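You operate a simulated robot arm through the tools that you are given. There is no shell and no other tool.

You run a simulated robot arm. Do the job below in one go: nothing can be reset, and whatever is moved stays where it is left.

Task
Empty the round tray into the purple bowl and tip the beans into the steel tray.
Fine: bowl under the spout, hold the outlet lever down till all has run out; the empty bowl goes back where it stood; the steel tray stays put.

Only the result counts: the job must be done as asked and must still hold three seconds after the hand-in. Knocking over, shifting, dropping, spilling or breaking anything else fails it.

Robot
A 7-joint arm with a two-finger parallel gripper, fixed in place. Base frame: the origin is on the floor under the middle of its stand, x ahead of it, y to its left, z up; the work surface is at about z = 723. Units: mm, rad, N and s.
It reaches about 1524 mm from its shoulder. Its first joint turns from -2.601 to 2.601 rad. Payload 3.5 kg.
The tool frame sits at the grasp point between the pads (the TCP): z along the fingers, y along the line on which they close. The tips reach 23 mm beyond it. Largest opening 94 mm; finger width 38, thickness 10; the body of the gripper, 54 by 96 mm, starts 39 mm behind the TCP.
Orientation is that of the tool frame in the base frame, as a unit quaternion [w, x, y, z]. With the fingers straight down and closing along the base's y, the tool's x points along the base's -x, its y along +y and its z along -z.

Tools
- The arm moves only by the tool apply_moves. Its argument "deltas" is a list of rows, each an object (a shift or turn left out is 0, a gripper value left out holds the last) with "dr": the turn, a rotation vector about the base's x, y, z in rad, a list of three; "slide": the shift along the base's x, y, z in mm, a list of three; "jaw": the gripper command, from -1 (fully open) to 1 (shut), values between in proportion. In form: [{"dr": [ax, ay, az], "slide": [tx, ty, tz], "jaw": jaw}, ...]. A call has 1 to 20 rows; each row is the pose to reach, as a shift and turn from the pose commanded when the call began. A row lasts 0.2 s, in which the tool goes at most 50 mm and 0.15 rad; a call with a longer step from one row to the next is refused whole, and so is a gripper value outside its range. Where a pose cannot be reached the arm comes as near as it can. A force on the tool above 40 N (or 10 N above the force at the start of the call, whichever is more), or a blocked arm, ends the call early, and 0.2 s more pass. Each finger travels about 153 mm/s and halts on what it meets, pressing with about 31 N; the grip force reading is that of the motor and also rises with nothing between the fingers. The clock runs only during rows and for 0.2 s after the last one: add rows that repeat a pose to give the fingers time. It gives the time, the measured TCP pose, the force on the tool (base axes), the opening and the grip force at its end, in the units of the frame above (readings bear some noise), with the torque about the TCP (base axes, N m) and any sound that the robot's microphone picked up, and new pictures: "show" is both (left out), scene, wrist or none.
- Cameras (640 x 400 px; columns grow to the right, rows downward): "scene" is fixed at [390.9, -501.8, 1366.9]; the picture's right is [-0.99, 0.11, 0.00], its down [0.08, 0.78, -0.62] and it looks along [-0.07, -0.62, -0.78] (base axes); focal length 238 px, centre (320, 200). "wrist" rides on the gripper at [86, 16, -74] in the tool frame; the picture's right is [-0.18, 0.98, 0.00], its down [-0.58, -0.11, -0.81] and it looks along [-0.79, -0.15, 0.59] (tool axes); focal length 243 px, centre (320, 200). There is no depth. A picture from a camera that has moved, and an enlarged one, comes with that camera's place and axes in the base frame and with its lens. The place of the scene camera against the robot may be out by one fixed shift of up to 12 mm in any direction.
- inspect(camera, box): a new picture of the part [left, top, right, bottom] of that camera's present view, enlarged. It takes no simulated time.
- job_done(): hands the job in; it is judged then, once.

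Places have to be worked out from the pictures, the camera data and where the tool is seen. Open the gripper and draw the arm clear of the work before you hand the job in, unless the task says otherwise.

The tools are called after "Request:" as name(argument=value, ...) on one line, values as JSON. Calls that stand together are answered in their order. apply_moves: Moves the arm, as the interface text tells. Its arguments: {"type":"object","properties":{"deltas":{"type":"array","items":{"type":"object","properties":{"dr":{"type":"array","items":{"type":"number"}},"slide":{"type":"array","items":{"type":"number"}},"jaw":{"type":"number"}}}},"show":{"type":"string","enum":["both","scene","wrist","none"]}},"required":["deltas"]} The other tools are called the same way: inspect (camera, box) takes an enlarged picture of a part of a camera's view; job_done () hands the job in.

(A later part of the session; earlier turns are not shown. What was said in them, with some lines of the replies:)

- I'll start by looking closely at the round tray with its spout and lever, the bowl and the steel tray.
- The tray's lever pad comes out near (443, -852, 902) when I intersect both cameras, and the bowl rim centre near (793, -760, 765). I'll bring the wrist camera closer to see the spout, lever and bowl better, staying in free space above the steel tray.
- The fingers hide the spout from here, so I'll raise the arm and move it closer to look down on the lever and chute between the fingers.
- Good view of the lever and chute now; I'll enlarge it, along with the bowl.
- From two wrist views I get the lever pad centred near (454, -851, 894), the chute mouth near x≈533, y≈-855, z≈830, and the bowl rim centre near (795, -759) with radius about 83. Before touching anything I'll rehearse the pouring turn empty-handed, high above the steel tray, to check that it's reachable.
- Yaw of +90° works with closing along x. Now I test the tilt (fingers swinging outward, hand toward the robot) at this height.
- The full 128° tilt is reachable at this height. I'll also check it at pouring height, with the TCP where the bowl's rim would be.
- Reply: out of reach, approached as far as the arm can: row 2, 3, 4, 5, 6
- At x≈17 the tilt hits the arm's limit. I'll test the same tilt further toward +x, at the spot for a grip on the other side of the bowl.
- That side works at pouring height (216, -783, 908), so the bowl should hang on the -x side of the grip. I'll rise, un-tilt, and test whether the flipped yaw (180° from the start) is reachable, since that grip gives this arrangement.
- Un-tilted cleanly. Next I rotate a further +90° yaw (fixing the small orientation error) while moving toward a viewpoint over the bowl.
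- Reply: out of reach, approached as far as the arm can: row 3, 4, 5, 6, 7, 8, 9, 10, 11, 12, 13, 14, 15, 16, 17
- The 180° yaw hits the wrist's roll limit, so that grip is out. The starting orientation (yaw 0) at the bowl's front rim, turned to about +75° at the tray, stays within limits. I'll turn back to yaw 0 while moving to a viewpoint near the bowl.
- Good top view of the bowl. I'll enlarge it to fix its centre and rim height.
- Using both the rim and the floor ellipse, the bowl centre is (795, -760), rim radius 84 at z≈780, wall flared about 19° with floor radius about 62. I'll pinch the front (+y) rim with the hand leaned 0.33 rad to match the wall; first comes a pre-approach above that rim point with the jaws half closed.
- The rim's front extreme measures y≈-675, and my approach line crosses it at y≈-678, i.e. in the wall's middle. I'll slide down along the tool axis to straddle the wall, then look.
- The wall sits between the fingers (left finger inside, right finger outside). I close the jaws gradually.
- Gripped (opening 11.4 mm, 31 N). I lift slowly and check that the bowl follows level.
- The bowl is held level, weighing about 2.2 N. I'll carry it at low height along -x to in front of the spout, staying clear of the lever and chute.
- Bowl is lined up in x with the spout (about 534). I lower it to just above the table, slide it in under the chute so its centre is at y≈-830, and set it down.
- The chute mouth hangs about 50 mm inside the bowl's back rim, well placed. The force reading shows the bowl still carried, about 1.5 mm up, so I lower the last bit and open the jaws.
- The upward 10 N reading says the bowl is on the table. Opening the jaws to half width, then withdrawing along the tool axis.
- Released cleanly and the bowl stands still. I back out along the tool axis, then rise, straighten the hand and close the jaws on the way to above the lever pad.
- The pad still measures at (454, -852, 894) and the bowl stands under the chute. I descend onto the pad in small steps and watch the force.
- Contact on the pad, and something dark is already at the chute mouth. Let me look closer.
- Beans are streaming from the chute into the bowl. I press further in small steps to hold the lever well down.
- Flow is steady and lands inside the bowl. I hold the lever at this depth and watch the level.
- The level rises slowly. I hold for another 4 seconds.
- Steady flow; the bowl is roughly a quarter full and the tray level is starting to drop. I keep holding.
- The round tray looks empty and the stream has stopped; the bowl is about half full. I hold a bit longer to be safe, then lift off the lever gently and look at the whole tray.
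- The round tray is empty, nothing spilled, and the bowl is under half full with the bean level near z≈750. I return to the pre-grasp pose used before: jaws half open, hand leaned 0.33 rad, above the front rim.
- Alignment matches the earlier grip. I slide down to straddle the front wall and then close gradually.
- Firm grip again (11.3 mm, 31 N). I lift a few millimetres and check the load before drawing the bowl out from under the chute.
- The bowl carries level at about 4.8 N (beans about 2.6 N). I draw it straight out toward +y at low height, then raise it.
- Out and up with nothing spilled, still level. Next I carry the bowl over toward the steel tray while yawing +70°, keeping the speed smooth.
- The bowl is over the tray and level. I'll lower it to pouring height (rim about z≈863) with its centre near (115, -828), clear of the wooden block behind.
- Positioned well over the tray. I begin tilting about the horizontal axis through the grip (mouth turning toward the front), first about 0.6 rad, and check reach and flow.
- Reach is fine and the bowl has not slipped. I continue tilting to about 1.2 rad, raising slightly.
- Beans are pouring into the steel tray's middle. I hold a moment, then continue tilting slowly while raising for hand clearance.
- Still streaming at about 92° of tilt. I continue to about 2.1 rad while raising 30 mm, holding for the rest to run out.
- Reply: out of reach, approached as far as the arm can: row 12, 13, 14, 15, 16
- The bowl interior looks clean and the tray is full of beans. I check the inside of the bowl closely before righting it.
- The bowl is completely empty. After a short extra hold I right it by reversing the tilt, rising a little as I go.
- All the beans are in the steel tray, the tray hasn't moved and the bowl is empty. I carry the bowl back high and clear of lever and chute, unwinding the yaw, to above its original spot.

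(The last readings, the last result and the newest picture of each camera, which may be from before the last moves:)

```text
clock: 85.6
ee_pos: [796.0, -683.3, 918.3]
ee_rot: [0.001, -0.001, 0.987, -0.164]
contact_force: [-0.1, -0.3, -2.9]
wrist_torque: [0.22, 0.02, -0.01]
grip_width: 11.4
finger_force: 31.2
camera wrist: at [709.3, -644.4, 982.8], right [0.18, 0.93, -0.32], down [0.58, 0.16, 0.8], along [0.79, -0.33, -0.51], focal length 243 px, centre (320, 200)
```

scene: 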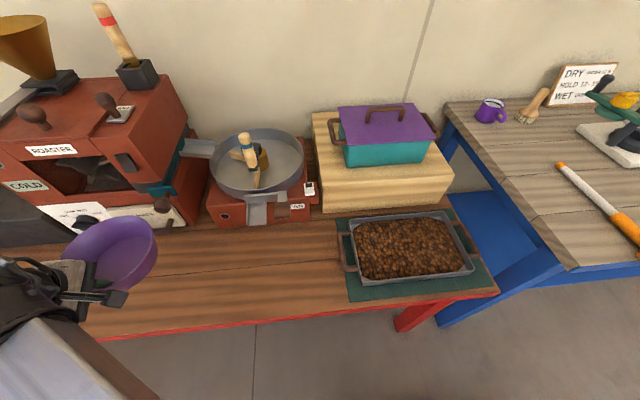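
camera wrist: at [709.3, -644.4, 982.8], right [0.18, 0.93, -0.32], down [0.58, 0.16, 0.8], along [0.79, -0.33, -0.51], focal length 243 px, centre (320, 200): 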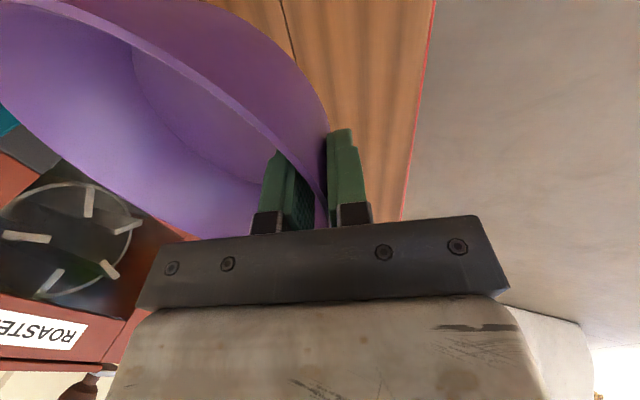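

Back above the original spot with the same grip pose (796, -683). I lower to just above the table, then the last millimetres slowly.

Request:
apply_moves(deltas=[{"slide": [0, -0.5, -15], "jaw": 1.0}, {"slide": [0, -0.5, -45], "jaw": 1.0}, {"slide": [0, -0.5, -80], "jaw": 1.0}, {"slide": [0, -0.5, -115], "jaw": 1.0}, {"slide": [0, -0.5, -138], "jaw": 1.0}, {"slide": [0, -0.5, -148], "jaw": 1.0}, {"slide": [0, -0.5, -151], "jaw": 1.0}, {"slide": [0, -0.5, -153], "jaw": 1.0}, {"slide": [0, -0.5, -153], "jaw": 1.0}], show="both")

```text
clock: 87.6
ee_pos: [796.1, -683.1, 765.8]
ee_rot: [0.001, -0.001, 0.987, -0.164]
contact_force: [0.1, 0.3, -2.9]
wrist_torque: [0.23, 0.02, 0.0]
grip_width: 11.1
finger_force: 30.7
camera wrist: at [709.0, -643.5, 830.9], right [0.18, 0.93, -0.32], down [0.58, 0.16, 0.8], along [0.79, -0.33, -0.51], focal length 243 px, centre (320, 200)
```

scene: 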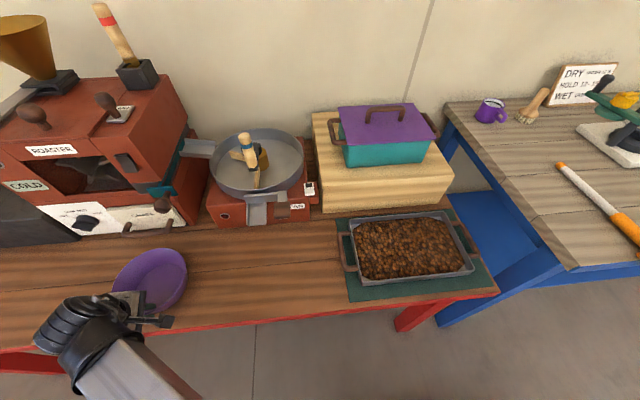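
wrist: 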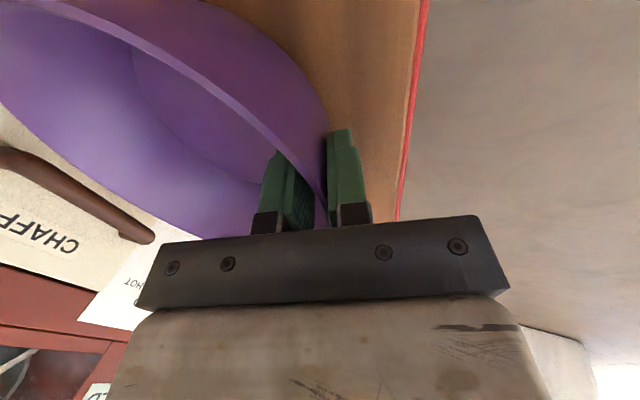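

Still carrying its weight about 3 mm up. I ease down further in 1 mm steps until the table takes it.

Request:
apply_moves(deltas=[{"slide": [0, 0, -1], "jaw": 1.0}, {"slide": [0, 0, -2], "jaw": 1.0}, {"slide": [0, 0, -3], "jaw": 1.0}, {"slide": [0, 0, -3], "jaw": 1.0}], show="none")

```text
clock: 88.6
ee_pos: [798.1, -683.7, 762.6]
ee_rot: [0.001, -0.001, 0.986, -0.165]
contact_force: [0.1, 1.7, 3.0]
wrist_torque: [0.21, -0.02, 0.01]
grip_width: 11.2
finger_force: 30.8
```

The force has turned positive, so the bowl rests on the table. I open the jaws gradually.

Request:
apply_moves(deltas=[{"jaw": 0.85}, {"jaw": 0.7}, {"jaw": 0.5}, {"jaw": 0.2}, {"jaw": 0.0}, {"jaw": 0.0}], show="both")

```text
clock: 90.0
ee_pos: [796.2, -683.5, 761.5]
ee_rot: [0.001, -0.001, 0.986, -0.164]
contact_force: [-0.9, -0.1, 0.0]
wrist_torque: [-0.03, 0.0, -0.02]
grip_width: 47.2
finger_force: 0.1
camera wrist: at [709.6, -643.9, 828.0], right [0.18, 0.93, -0.32], down [0.58, 0.16, 0.8], along [0.79, -0.33, -0.51], focal length 243 px, centre (320, 200)
```

scene: 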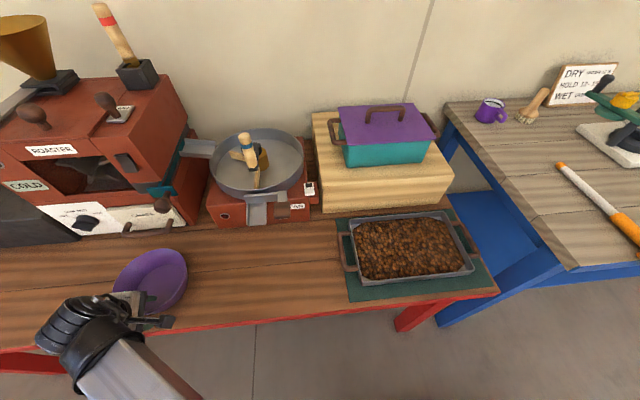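
wrist: 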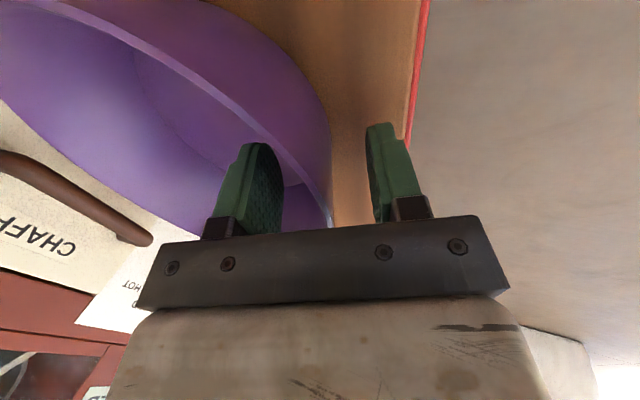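

Released and free of contact. I withdraw along the tool axis, open fully, and go to the same viewpoint as before to compare the bowl's position with its original one.

Request:
apply_moves(deltas=[{"slide": [0, 8, 23], "jaw": 0.0}, {"slide": [0, 16, 46], "jaw": 0.0}, {"slide": [0, 24, 70], "jaw": 0.0}, {"slide": [0, 30, 110], "jaw": -0.3}, {"slide": [-10, 28, 150], "dr": [0.06, 0, 0], "jaw": -0.7}, {"slide": [-40, 10, 164], "dr": [0.17, 0, 0], "jaw": -1.0}, {"slide": [-75, -20, 164], "dr": [0.28, 0, 0], "jaw": -1.0}, {"slide": [-106, -53, 164], "dr": [0.33, 0, -0.006], "jaw": -1.0}, {"slide": [-106, -53, 164], "dr": [0.33, 0, -0.006], "jaw": -1.0}], show="both")

Request:
inspect(camera="wrist", box=[230, 50, 410, 200])

```text
clock: 92.0
ee_pos: [689.8, -739.3, 927.4]
ee_rot: [0.001, 0.002, 1.0, -0.001]
contact_force: [-0.2, 0.2, -0.6]
wrist_torque: [0.01, -0.01, 0.0]
grip_width: 94.1
finger_force: 0.1
camera wrist: at [602.9, -721.7, 1002.1], right [0.19, 0.98, 0.0], down [0.58, -0.11, 0.81], along [0.79, -0.15, -0.59], focal length 243 px, centre (320, 200)
```

scene: 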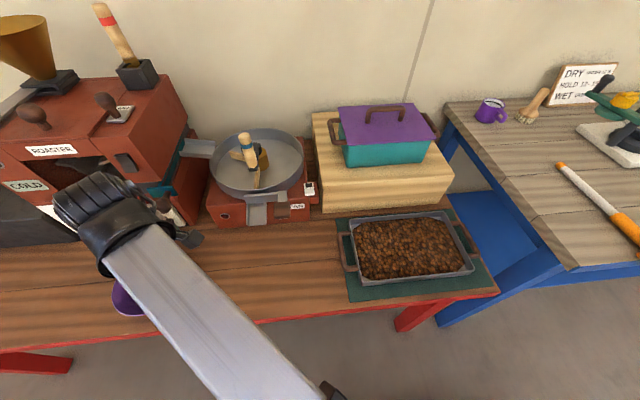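
wrist: 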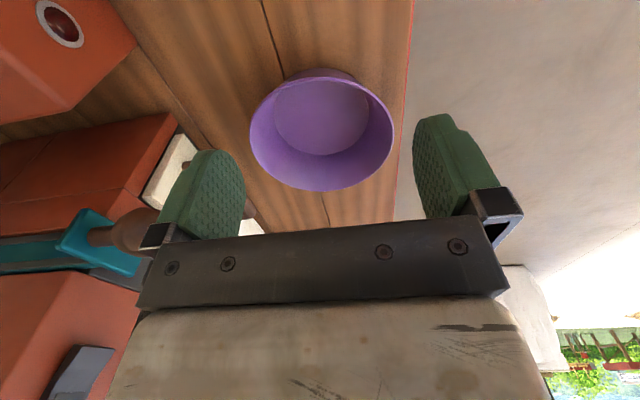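

```text
2.67 times, centred on (320, 125) of wrist
camera zoom: at [602.9, -721.7, 1002.1], right [0.19, 0.98, 0.0], down [0.58, -0.11, 0.81], along [0.79, -0.15, -0.59], focal length 647 px, centre (320, 400)
```

zoom: 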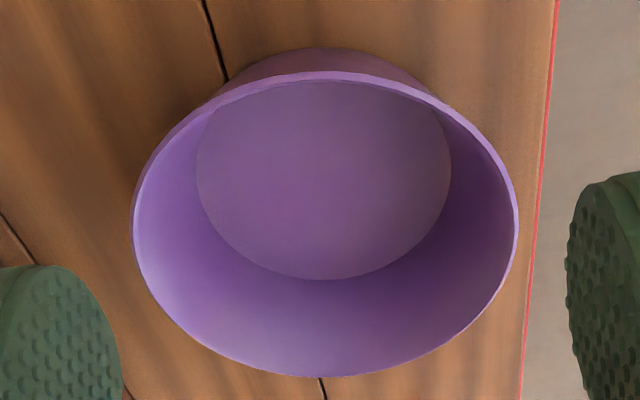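

The bowl stands within about 2–3 mm of its original place, upright and empty. I draw the arm up and away from the work with the gripper open, then take a last look.

Request:
apply_moves(deltas=[{"slide": [-10, 10, 40], "jaw": -1.0}, {"slide": [-30, 30, 80], "jaw": -1.0}, {"slide": [-60, 60, 110], "jaw": -1.0}, {"slide": [-90, 90, 130], "jaw": -1.0}, {"slide": [-120, 120, 145], "jaw": -1.0}, {"slide": [-150, 150, 150], "jaw": -1.0}, {"slide": [-180, 170, 150], "jaw": -1.0}, {"slide": [-180, 170, 150], "jaw": -1.0}, {"slide": [-180, 170, 150], "jaw": -1.0}], show="both")

Request:
inspect(camera="scene", box=[190, 120, 340, 240])

Request:
inspect(camera="scene", box=[310, 180, 510, 310])

```text
refused: row 3 steps farther than a row can; nothing moved
```

```text
3.33 times, centred on (265, 180) of scene
camera zoom: at [390.9, -501.8, 1366.9], right [-0.99, 0.11, 0.0], down [0.08, 0.78, -0.62], along [-0.07, -0.62, -0.78], focal length 793 px, centre (503, 267)
```

zoom: 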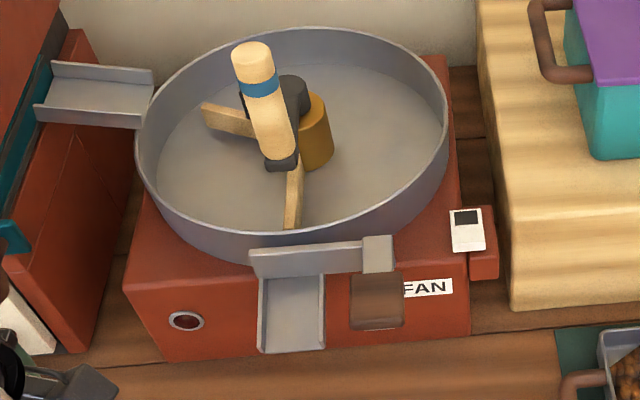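

```text
3.08 times, centred on (410, 245) of scene
camera zoom: at [390.9, -501.8, 1366.9], right [-0.99, 0.11, 0.0], down [0.08, 0.78, -0.62], along [-0.07, -0.62, -0.78], focal length 732 px, centre (43, 62)
```

zoom: 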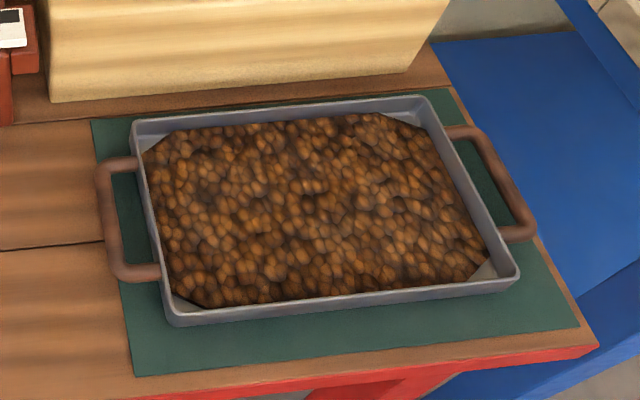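

The round tray is empty, the lever is back up, and the steel tray sits unmoved with all the beans. The retreat was refused because one row stepped too far, so I resend it with smaller steps.

Request:
apply_moves(deltas=[{"slide": [-5, 10, 35], "jaw": -1.0}, {"slide": [-15, 25, 70], "jaw": -1.0}, {"slide": [-35, 45, 100], "jaw": -1.0}, {"slide": [-60, 70, 120], "jaw": -1.0}, {"slide": [-88, 95, 135], "jaw": -1.0}, {"slide": [-116, 120, 145], "jaw": -1.0}, {"slide": [-144, 145, 150], "jaw": -1.0}, {"slide": [-170, 165, 150], "jaw": -1.0}, {"slide": [-180, 170, 150], "jaw": -1.0}, {"slide": [-180, 170, 150], "jaw": -1.0}], show="both")

Request:
inspect(camera="scene", box=[90, 190, 250, 330])

```text
clock: 94.2
ee_pos: [510.3, -566.0, 1076.1]
ee_rot: [0.001, 0.002, 1.0, 0.0]
contact_force: [-0.2, -0.2, 0.8]
wrist_torque: [0.01, 0.02, 0.03]
grip_width: 93.8
finger_force: 0.1
camera wrist: at [422.8, -549.4, 1150.8], right [0.19, 0.98, 0.0], down [0.58, -0.11, 0.81], along [0.79, -0.15, -0.59], focal length 243 px, centre (320, 200)
```

scene: 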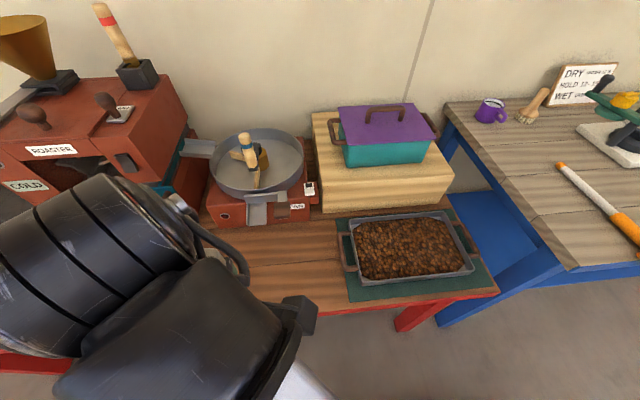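
wrist: 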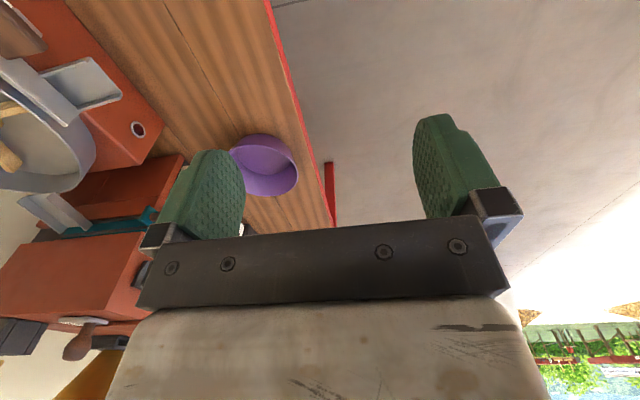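

```text
2.86 times, centred on (170, 260) of scene
camera zoom: at [390.9, -501.8, 1366.9], right [-0.99, 0.11, 0.0], down [0.08, 0.78, -0.62], along [-0.07, -0.62, -0.78], focal length 680 px, centre (749, 29)
```

zoom: 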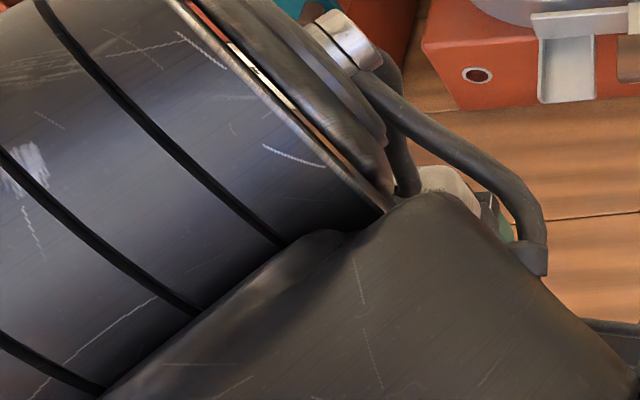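

The arm is clear of the work but blocks the scene camera. I'll move it near its starting place, high above everything, to verify the bowl against the original picture.

Request:
apply_moves(deltas=[{"slide": [-35, -15, 5], "jaw": -1.0}, {"slide": [-75, -32, 10], "jaw": -1.0}, {"slide": [-115, -50, 16], "jaw": -1.0}, {"slide": [-155, -68, 22], "jaw": -1.0}, {"slide": [-195, -85, 28], "jaw": -1.0}, {"slide": [-235, -103, 34], "jaw": -1.0}, {"slide": [-272, -120, 40], "jaw": -1.0}, {"slide": [-300, -135, 46], "jaw": -1.0}, {"slide": [-300, -135, 46], "jaw": -1.0}], show="scene")

Request:
inspect(camera="scene", box=[90, 190, 250, 330])

```text
clock: 96.2
ee_pos: [210.5, -707.9, 1114.1]
ee_rot: [0.003, 0.002, 1.0, -0.006]
contact_force: [-0.8, 0.0, 0.9]
wrist_torque: [-0.01, 0.04, 0.03]
grip_width: 94.2
finger_force: 0.0
out of reach, approached as far as the arm can: row 7, 8, 9
```

scene: 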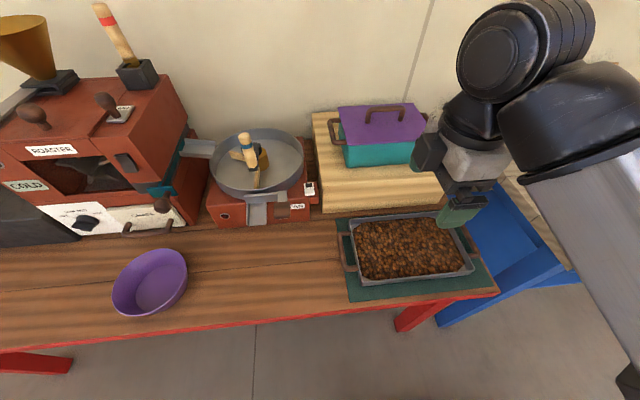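

```text
2.86 times, centred on (170, 260) of scene
camera zoom: at [390.9, -501.8, 1366.9], right [-0.99, 0.11, 0.0], down [0.08, 0.78, -0.62], along [-0.07, -0.62, -0.78], focal length 680 px, centre (749, 29)
```

zoom: 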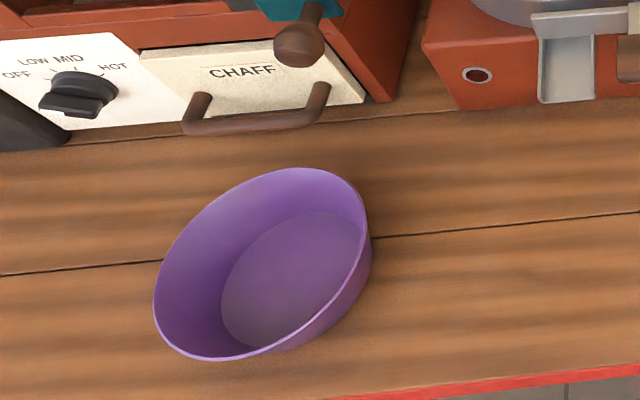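

The bowl is within about 4 mm of where it stood, empty and upright. The round tray is empty with its lever released, the beans are in the unmoved steel tray, nothing else was disturbed, and the gripper is open and clear. I'm handing in the job.

Request:
job_done()

```text
The job is handed in.
```

The job is handed in. All the beans from the round tray went into the purple bowl and then into the steel tray.

- **Round tray:** it is empty. I held the lever down until the stream stopped, and it has sprung back up.
- **Steel tray:** it holds all the beans and did not move. I saw no spills in the pictures.
- **Bowl:** it is empty, upright and back where it stood, about 4 mm off by the last pictures.
- **Arm:** the gripper is open and the arm is clear of everything.
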